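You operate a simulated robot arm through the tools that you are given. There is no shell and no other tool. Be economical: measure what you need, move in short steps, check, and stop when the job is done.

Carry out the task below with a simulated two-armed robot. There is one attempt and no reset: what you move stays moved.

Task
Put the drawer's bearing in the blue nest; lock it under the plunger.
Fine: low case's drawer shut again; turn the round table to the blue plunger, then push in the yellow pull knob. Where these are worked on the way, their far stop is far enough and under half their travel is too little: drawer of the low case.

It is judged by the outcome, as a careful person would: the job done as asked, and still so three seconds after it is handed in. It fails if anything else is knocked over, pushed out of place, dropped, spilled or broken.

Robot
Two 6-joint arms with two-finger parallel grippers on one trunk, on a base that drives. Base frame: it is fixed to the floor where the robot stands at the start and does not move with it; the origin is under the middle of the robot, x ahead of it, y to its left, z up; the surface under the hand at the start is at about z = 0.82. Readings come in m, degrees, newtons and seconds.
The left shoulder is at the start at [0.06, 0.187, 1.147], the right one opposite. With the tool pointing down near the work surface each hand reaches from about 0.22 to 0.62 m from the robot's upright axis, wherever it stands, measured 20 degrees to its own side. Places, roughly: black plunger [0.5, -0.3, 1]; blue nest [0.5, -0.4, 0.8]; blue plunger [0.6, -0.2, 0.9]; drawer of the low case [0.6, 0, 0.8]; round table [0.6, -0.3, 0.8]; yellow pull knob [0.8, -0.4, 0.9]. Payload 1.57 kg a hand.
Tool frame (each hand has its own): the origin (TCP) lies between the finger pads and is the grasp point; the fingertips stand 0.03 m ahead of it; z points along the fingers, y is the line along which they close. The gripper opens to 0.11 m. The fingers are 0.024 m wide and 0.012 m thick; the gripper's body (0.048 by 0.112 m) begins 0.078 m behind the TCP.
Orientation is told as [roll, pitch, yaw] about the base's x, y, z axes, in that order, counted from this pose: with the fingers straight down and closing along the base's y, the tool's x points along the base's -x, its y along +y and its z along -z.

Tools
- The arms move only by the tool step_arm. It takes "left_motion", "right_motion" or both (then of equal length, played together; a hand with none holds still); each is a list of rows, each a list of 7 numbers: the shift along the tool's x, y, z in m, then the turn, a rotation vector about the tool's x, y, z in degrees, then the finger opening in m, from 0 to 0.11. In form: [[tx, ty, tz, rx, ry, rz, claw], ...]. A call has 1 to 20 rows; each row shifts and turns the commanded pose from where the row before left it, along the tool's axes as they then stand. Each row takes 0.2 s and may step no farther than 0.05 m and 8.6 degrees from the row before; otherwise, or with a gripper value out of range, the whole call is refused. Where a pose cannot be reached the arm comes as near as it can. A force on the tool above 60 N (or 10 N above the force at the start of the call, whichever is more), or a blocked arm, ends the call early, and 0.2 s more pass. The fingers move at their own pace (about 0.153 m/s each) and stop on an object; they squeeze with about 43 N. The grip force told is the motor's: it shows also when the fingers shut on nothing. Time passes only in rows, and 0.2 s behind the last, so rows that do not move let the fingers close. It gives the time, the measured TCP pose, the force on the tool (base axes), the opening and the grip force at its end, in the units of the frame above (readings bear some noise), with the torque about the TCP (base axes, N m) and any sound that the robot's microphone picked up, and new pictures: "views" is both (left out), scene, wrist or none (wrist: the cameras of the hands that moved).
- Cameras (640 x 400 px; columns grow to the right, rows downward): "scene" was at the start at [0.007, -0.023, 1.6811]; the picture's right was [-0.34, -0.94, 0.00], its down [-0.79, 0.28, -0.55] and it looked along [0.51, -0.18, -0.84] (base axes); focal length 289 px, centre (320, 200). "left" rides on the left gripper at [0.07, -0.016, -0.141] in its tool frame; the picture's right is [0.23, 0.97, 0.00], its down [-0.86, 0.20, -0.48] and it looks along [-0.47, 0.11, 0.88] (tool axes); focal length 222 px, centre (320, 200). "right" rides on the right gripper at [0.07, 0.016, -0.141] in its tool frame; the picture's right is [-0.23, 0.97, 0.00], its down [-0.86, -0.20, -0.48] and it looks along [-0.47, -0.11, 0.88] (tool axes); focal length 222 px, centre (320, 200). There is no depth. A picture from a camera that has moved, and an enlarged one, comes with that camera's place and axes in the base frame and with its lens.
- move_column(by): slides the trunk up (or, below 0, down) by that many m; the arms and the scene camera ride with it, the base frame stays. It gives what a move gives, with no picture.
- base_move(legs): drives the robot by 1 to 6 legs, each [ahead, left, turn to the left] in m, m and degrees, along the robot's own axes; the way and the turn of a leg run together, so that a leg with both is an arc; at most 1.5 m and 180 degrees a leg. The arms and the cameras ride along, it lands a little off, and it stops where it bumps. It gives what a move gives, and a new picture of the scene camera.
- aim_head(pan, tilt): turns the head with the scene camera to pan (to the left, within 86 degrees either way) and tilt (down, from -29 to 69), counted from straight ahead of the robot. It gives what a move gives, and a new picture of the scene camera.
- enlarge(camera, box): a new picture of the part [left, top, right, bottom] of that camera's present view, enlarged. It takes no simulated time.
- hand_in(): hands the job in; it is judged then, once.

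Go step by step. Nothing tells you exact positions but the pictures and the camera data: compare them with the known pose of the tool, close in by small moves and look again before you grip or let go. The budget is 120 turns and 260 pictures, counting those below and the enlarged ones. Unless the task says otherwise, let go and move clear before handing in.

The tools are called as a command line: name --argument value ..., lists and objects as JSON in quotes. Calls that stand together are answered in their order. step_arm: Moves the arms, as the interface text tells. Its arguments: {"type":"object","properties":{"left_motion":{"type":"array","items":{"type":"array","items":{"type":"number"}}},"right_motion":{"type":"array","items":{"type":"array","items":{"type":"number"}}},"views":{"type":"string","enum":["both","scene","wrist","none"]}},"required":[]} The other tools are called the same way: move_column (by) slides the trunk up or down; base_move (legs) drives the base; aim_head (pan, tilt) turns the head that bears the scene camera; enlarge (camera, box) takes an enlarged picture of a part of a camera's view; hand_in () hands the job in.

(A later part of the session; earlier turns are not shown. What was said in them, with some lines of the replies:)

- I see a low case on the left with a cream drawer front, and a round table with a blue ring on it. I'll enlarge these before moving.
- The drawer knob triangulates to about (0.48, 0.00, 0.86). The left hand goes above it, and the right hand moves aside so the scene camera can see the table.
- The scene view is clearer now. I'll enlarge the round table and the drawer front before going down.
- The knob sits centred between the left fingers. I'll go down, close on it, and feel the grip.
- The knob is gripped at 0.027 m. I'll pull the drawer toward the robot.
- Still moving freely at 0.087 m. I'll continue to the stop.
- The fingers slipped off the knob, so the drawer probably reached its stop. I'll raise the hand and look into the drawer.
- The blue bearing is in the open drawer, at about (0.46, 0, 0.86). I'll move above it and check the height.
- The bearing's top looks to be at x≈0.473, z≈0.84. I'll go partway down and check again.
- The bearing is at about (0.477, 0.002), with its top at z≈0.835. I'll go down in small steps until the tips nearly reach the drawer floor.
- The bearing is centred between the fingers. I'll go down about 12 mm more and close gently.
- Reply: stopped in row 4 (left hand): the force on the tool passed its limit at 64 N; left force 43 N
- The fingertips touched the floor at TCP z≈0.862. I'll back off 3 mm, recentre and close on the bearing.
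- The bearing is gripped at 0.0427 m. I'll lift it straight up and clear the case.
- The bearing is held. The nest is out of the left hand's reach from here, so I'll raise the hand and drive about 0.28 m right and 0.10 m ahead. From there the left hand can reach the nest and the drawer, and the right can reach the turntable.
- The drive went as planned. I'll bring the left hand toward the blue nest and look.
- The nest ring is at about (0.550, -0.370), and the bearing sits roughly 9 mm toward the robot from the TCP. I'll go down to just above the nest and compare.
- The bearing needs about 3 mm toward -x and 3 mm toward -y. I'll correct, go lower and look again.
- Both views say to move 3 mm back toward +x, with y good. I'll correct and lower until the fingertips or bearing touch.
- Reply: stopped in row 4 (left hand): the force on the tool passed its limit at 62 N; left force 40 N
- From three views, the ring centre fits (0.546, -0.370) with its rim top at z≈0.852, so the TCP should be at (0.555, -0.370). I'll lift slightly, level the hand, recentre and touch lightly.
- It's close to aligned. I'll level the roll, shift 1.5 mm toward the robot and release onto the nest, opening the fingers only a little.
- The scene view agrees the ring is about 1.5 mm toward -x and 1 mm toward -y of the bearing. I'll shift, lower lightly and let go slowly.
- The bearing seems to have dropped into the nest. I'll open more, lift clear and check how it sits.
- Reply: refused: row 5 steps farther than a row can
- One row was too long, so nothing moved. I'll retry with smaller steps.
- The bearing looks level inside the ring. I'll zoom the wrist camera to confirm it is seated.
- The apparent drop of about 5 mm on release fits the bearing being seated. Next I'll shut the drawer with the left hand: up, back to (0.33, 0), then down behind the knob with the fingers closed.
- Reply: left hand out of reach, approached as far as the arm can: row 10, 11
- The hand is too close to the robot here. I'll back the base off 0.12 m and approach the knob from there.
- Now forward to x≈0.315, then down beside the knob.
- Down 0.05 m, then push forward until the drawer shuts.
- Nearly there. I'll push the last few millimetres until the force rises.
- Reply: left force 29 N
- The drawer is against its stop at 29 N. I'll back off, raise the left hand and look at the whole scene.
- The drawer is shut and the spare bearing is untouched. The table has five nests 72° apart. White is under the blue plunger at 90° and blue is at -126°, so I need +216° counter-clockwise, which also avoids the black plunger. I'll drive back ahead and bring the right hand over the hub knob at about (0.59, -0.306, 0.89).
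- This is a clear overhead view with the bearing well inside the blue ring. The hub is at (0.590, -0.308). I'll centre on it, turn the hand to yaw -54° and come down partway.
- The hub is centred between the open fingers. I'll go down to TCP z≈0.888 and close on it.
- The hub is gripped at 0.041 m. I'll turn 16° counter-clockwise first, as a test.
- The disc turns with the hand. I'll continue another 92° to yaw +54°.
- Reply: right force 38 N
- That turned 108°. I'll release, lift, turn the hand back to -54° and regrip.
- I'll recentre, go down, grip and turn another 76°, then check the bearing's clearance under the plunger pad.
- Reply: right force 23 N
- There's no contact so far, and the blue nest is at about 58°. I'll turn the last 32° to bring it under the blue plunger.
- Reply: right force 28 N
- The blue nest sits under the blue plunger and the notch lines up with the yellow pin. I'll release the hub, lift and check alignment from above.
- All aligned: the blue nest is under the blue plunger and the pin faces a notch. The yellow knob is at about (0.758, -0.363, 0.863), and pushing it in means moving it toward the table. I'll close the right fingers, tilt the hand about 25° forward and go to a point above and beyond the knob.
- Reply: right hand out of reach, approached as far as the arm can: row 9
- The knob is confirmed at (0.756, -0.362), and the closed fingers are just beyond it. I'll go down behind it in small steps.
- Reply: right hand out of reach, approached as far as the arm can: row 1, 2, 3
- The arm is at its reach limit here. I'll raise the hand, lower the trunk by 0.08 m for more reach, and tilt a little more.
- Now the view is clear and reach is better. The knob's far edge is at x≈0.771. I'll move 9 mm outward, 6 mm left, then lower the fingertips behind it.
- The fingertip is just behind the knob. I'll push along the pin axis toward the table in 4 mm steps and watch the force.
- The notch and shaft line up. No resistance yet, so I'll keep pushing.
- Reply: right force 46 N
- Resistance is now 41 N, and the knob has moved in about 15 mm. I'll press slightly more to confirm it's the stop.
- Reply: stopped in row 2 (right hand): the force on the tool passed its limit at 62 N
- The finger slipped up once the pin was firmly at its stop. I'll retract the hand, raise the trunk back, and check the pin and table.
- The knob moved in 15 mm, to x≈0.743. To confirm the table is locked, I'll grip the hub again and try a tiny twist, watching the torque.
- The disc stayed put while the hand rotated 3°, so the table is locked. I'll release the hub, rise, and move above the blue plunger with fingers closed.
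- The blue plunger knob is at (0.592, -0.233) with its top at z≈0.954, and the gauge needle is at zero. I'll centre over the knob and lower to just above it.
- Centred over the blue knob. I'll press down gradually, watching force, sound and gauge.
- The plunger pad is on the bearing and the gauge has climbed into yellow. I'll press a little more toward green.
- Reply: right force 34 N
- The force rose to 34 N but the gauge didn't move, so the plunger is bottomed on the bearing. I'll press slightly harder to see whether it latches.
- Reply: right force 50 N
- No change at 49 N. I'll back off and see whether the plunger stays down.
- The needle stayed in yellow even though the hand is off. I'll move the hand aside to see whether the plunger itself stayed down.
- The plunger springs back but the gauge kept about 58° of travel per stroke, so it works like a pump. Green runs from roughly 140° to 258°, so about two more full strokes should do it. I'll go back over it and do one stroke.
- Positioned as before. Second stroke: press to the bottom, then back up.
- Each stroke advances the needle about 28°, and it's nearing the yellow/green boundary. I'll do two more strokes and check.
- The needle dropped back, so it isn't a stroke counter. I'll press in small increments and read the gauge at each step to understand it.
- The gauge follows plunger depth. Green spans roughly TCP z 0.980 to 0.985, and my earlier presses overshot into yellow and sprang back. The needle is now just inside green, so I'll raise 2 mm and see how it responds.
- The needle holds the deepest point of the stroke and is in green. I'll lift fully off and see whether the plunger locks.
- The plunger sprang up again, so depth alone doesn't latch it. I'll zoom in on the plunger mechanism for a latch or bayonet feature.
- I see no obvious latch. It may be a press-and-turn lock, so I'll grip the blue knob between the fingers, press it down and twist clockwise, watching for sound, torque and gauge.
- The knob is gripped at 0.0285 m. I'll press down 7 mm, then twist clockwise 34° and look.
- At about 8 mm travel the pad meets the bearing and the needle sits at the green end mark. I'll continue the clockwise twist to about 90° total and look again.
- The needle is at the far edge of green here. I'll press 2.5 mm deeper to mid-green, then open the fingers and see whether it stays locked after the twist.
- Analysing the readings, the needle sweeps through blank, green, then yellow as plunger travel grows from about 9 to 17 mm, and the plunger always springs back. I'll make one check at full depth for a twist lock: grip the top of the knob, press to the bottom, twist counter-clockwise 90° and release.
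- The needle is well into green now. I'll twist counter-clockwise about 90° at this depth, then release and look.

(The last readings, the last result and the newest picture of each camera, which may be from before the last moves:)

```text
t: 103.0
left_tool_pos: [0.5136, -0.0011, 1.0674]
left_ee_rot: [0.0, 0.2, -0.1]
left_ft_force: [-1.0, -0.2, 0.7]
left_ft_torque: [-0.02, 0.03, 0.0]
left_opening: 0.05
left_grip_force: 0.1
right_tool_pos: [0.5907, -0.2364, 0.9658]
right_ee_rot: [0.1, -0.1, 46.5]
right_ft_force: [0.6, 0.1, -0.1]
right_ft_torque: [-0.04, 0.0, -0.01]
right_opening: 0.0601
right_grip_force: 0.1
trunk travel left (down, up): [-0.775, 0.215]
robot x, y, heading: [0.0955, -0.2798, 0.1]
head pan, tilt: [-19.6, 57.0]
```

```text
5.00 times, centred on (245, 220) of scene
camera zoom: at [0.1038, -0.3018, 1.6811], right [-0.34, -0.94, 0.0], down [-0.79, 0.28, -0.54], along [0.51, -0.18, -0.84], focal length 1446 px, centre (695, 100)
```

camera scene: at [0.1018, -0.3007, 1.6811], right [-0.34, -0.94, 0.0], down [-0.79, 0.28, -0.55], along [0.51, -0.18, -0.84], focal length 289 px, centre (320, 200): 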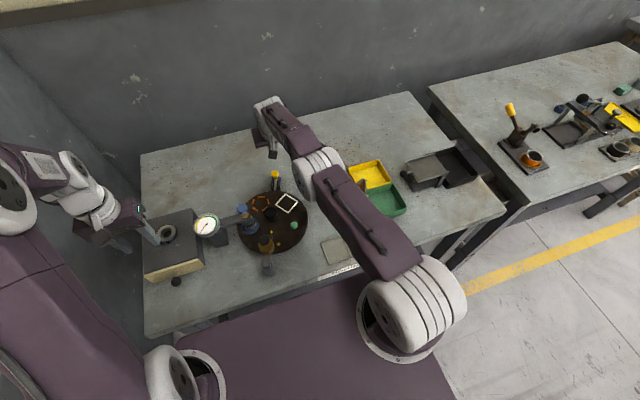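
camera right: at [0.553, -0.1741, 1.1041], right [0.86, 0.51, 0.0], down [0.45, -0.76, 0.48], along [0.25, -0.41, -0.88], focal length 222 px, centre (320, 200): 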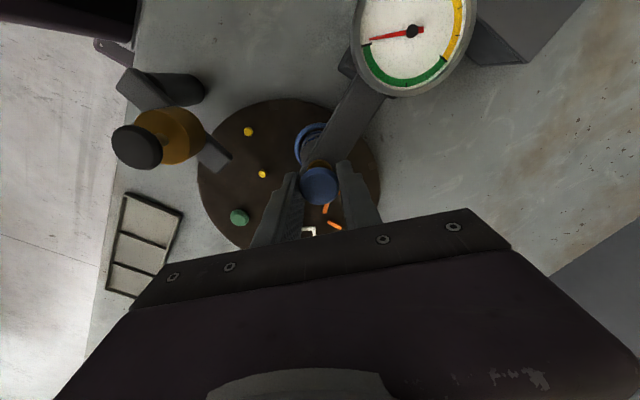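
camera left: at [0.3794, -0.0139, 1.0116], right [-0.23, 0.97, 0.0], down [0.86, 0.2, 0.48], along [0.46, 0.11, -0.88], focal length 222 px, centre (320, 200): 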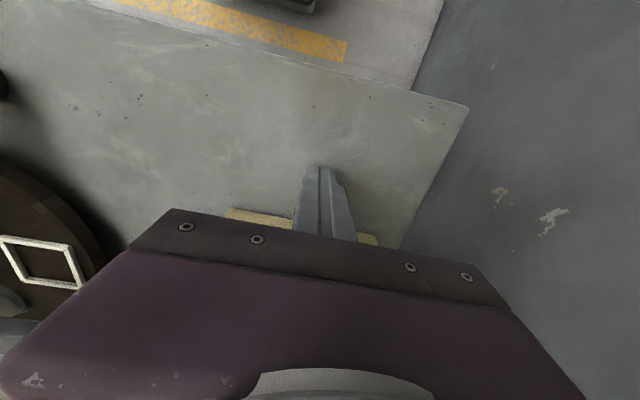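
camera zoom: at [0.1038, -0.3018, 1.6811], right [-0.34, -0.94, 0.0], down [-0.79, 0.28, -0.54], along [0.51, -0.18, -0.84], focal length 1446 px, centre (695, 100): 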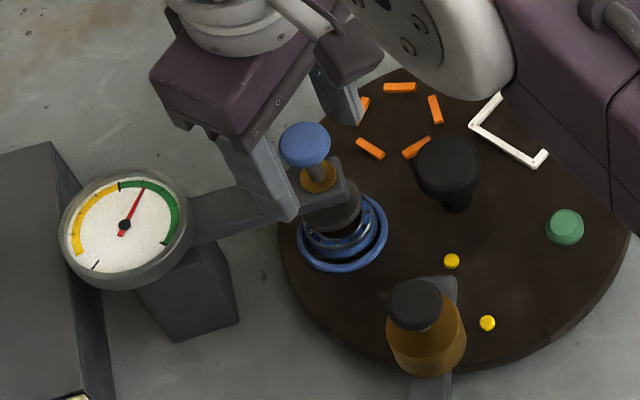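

It sprang up again and the gauge holds green. One last test: full depth with a clockwise twist, since clockwise is the usual locking direction.

step_arm --right_motion '[[0, 0, -0.012, 0, 0, 0, 0.06], [0, 0, -0.005, 0, 0, 0, 0.06], [0, 0, 0, 0, 0, 0, 0.03], [0, 0, 0, 0, 0, 0, 0.02], [0, 0, 0, 0, 0, 0, 0.02], [0, 0, 0.006, 0, 0, 0, 0.02], [0, 0, 0.006, 0, 0, 0, 0.02], [0, 0, 0.006, 0, 0, 0, 0.02], [0, 0, 0.0, 0, 0, 0, 0.02], [0, 0, 0, 0, 0, 8.4, 0.02], [0, 0, 0, 0, 0, 8.4, 0.02], [0, 0, 0, 0, 0, 8.4, 0.02], [0, 0, 0, 0, 0, 8.4, 0.02], [0, 0, 0, 0, 0, 8.4, 0.02], [0, 0, 0, 0, 0, 8.4, 0.02], [0, 0, 0, 0, 0, 8.4, 0.02], [0, 0, 0, 0, 0, 8.4, 0.02], [0, 0, 0, 0, 0, 8.4, 0.02], [0, 0, 0, 0, 0, 8.4, 0.02], [0, 0, 0, 0, 0, 0, 0.02]]' --views "none"

enlarge --camera "scene" --box '[200, 180, 290, 260]'

step_arm --right_motion '[[0, 0, 0, 0, 0, 0, 0.04], [0, 0, 0, 0, 0, 0, 0.06], [0, 0, 0, 0, 0, 0, 0.06]]' --views "none"

enlarge --camera "scene" --box '[200, 180, 290, 260]'

```text
t: 107.2
left_tool_pos: [0.5131, -0.0027, 1.0663]
left_ee_rot: [-0.1, 0.2, -0.2]
left_ft_force: [-0.3, -0.4, -0.3]
left_ft_torque: [-0.01, 0.02, -0.01]
left_opening: 0.05
left_grip_force: 0.0
right_tool_pos: [0.591, -0.2357, 0.9648]
right_ee_rot: [0.2, 0.2, -37.7]
right_ft_force: [-0.7, -3.5, 2.5]
right_ft_torque: [-0.21, -0.09, -0.06]
right_opening: 0.0288
right_grip_force: 38.6
trunk travel left (down, up): [-0.775, 0.215]
robot x, y, heading: [0.0998, -0.2833, -0.2]
head pan, tilt: [-19.6, 57.0]
```

```text
5.00 times, centred on (245, 220) of scene
camera zoom: at [0.103, -0.3023, 1.6811], right [-0.34, -0.94, 0.0], down [-0.79, 0.28, -0.55], along [0.51, -0.18, -0.84], focal length 1446 px, centre (695, 100)
```

zoom: 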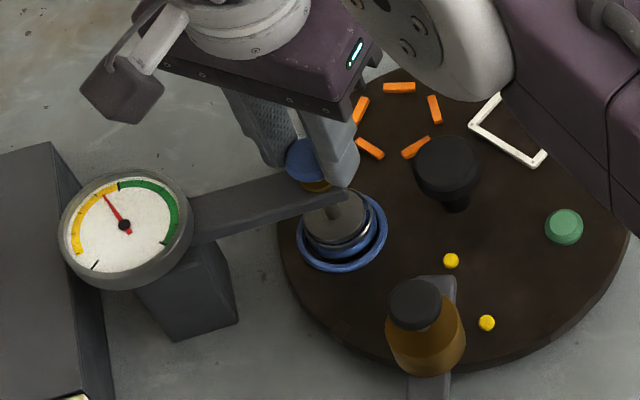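

```text
t: 108.0
left_tool_pos: [0.5126, -0.0017, 1.067]
left_ee_rot: [0.0, 0.2, -0.2]
left_ft_force: [-0.6, 0.0, 0.3]
left_ft_torque: [0.0, 0.0, 0.0]
left_opening: 0.0501
left_grip_force: 0.1
right_tool_pos: [0.5905, -0.2352, 0.9658]
right_ee_rot: [0.1, 0.1, -37.4]
right_ft_force: [-0.3, -0.3, 0.2]
right_ft_torque: [0.01, -0.01, -0.01]
right_opening: 0.0601
right_grip_force: 0.1
trunk travel left (down, up): [-0.775, 0.215]
robot x, y, heading: [0.0951, -0.2802, -0.2]
head pan, tilt: [-19.6, 57.0]
```

```text
5.00 times, centred on (245, 220) of scene
camera zoom: at [0.1037, -0.3012, 1.6811], right [-0.34, -0.94, 0.0], down [-0.79, 0.28, -0.55], along [0.51, -0.18, -0.84], focal length 1446 px, centre (695, 100)
```

zoom: 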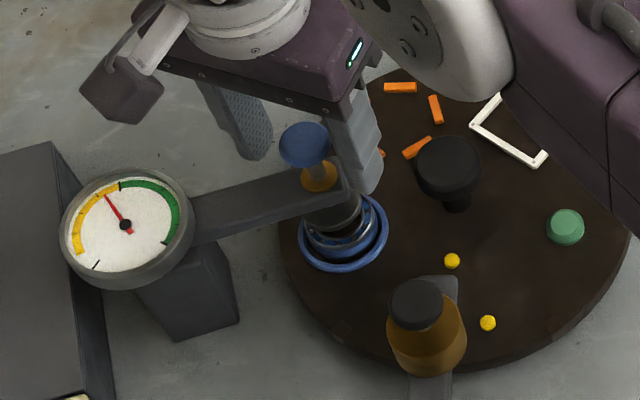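

Twisting doesn't latch it either: the plunger is a plain spring press and the table lock is the yellow pin. I'll finish with one clean stroke into mid-green, held for about 3 s in case dwell matters, and leave the gauge in green.

step_arm --right_motion '[[0, 0, -0.03, 0, 0, 0, 0.06], [0, 0, -0.035, 0, 0, -7.5, 0.06], [0, 0, 0, 0, 0, -7.5, 0.03], [0, 0, 0, 0, 0, -7.5, 0.0], [0, 0, 0, 0, 0, -7.5, 0.0], [0, 0, 0.03, 0, 0, -7.5, 0.0], [0, 0, 0.003, 0, 0, 0, 0.0], [0, 0, 0, 0, 0, 0, 0.0]]' --views "none"

step_arm --right_motion '[[0, 0, 0.005, 0, 0, 0, 0], [0, 0, 0.005, 0, 0, 0, 0], [0, 0, 0.005, 0, 0, 0, 0], [0, 0, 0, 0, 0, 0, 0]]' --views "none"

enlarge --camera "scene" --box '[200, 180, 290, 260]'

```text
t: 109.8
left_tool_pos: [0.5133, -0.0003, 1.0679]
left_ee_rot: [0.0, 0.1, -0.1]
left_ft_force: [0.0, 0.7, -0.2]
left_ft_torque: [0.0, 0.0, -0.01]
left_opening: 0.05
left_grip_force: 0.0
right_tool_pos: [0.5885, -0.2348, 0.9967]
right_ee_rot: [0.2, -0.1, 0.1]
right_ft_force: [0.8, 0.0, -0.5]
right_ft_torque: [-0.03, 0.01, 0.03]
right_opening: 0.0
right_grip_force: 20.6
trunk travel left (down, up): [-0.775, 0.215]
robot x, y, heading: [0.0944, -0.2804, 0.2]
head pan, tilt: [-19.6, 57.0]
```

```text
t: 110.8
left_tool_pos: [0.5118, -0.0009, 1.0665]
left_ee_rot: [0.0, 0.2, -0.1]
left_ft_force: [0.0, 0.1, 1.0]
left_ft_torque: [0.0, 0.02, 0.01]
left_opening: 0.05
left_grip_force: 0.1
right_tool_pos: [0.5899, -0.2353, 0.9821]
right_ee_rot: [0.2, -0.1, 0.0]
right_ft_force: [0.7, 2.4, 2.6]
right_ft_torque: [0.07, 0.0, -0.01]
right_opening: 0.0
right_grip_force: 21.6
trunk travel left (down, up): [-0.775, 0.215]
robot x, y, heading: [0.0946, -0.2741, -0.0]
head pan, tilt: [-19.6, 57.0]
```

```text
5.00 times, centred on (245, 220) of scene
camera zoom: at [0.1031, -0.3011, 1.6811], right [-0.34, -0.94, 0.0], down [-0.79, 0.28, -0.55], along [0.51, -0.18, -0.84], focal length 1446 px, centre (695, 100)
```

zoom: 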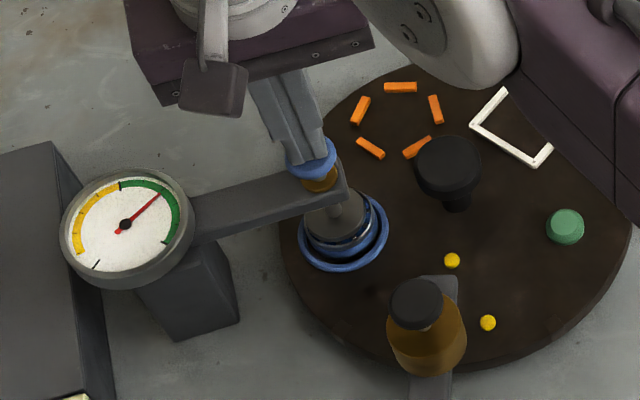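

The needle is mid-green. I'll hold about 3 s, then lift off and move clear.

step_arm --right_motion '[[0, 0, 0, 0, 0, 0, 0], [0, 0, 0, 0, 0, 0, 0], [0, 0, 0, 0, 0, 0, 0], [0, 0, 0, 0, 0, 0, 0], [0, 0, 0, 0, 0, 0, 0], [0, 0, 0, 0, 0, 0, 0], [0, 0, 0, 0, 0, 0, 0], [0, 0, 0, 0, 0, 0, 0], [0, 0, 0, 0, 0, 0, 0], [0, 0, 0, 0, 0, 0, 0], [0, 0, 0, 0, 0, 0, 0], [0, 0, 0, 0, 0, 0, 0], [0, 0, 0, 0, 0, 0, 0], [0, 0, 0, 0, 0, 0, 0]]' --views "none"

step_arm --right_motion '[[0, 0, -0.01, 0, 0, 0, 0], [0, 0, -0.03, 0, 0, 0, 0], [0, 0, -0.04, 0, 0, 0, 0], [0.02, -0.04, -0.01, 0, 0, 0, 0], [0.02, -0.04, 0, 0, 0, 0, 0], [0.02, -0.04, 0, 0, 0, 0, 0], [0.02, -0.04, 0, 0, 0, 0, 0]]' --views "wrist"

enlarge --camera "scene" --box '[200, 150, 320, 260]'

enlarge --camera "scene" --box '[245, 205, 285, 250]'

```text
t: 113.8
left_tool_pos: [0.513, -0.0012, 1.0676]
left_ee_rot: [-0.1, 0.2, -0.1]
left_ft_force: [-0.4, -0.4, 0.7]
left_ft_torque: [-0.01, -0.02, 0.0]
left_opening: 0.0502
left_grip_force: 0.1
right_tool_pos: [0.5902, -0.2351, 0.981]
right_ee_rot: [0.2, 0.0, 0.1]
right_ft_force: [0.3, 1.5, 3.0]
right_ft_torque: [-0.01, -0.01, -0.01]
right_opening: 0.0
right_grip_force: 21.4
trunk travel left (down, up): [-0.775, 0.215]
robot x, y, heading: [0.0973, -0.2766, 0.2]
head pan, tilt: [-19.6, 57.0]
```

```text
t: 115.4
left_tool_pos: [0.5115, -0.0025, 1.0686]
left_ee_rot: [0.1, 0.2, -0.2]
left_ft_force: [0.8, 0.2, -0.3]
left_ft_torque: [0.05, -0.03, -0.01]
left_opening: 0.0501
left_grip_force: 0.1
right_tool_pos: [0.5072, -0.3968, 1.0699]
right_ee_rot: [0.4, -0.1, -0.1]
right_ft_force: [-0.2, 0.1, 0.6]
right_ft_torque: [0.0, -0.02, -0.01]
right_opening: 0.0
right_grip_force: 21.4
trunk travel left (down, up): [-0.775, 0.215]
robot x, y, heading: [0.0985, -0.2773, -0.2]
head pan, tilt: [-19.6, 57.0]
camera right: at [0.4371, -0.3797, 1.2117], right [0.23, 0.97, 0.01], down [0.85, -0.2, 0.48], along [0.47, -0.1, -0.88], focal length 222 px, centre (320, 200)
```

right: 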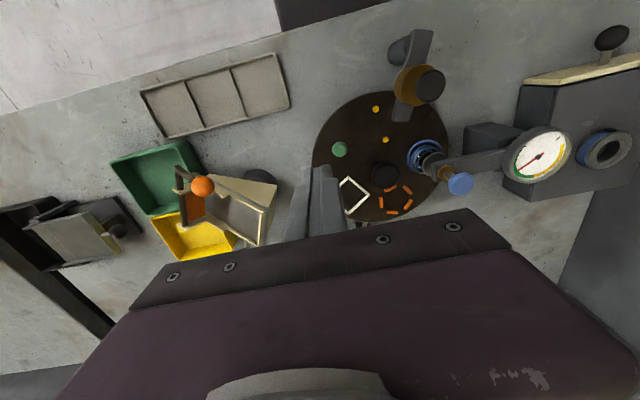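

```text
3.64 times, centred on (260, 205) of scene
camera zoom: at [0.1023, -0.3035, 1.6811], right [-0.34, -0.94, 0.0], down [-0.79, 0.28, -0.55], along [0.51, -0.18, -0.84], focal length 1051 px, centre (538, 182)
```

zoom: 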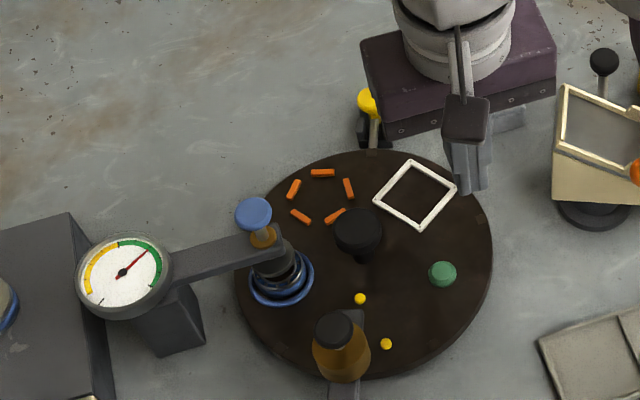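

```text
8.89 times, centred on (265, 228) of scene
camera zoom: at [0.1023, -0.3035, 1.6811], right [-0.34, -0.94, 0.0], down [-0.79, 0.28, -0.55], along [0.51, -0.18, -0.84], focal length 2570 px, centre (809, -44)
```

zoom: 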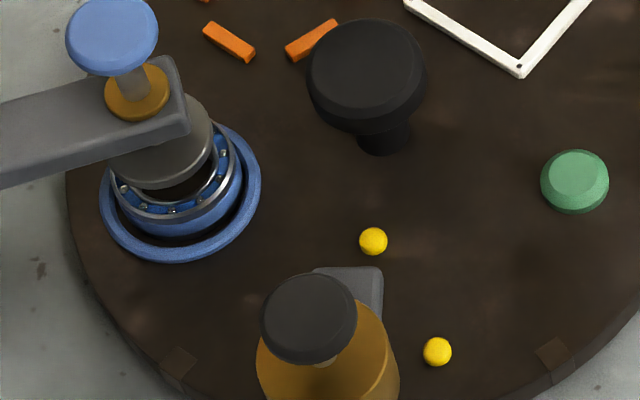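

The bearing sits in the blue nest under the plunger, the pin is still in (knob at x≈0.743) and the gauge is in green. The drawer is shut and both hands are clear, so I'll hand in.

hand_in

```text
The job is handed in.
```

I put the drawer's bearing in the blue nest, shut the drawer, turned the round table to the blue plunger and pushed the yellow pull knob in. A small twist on the hub afterwards did not move the table, so it is locked.

The blue plunger does not stay down on its own. It sprang back after every press, including when I turned the knob both ways. I took "lock it under the plunger" to mean locking the table with the yellow knob, and I left the plunger's gauge in the green after the last press. If the plunger itself was meant to stay down on the bearing, that part is not done.
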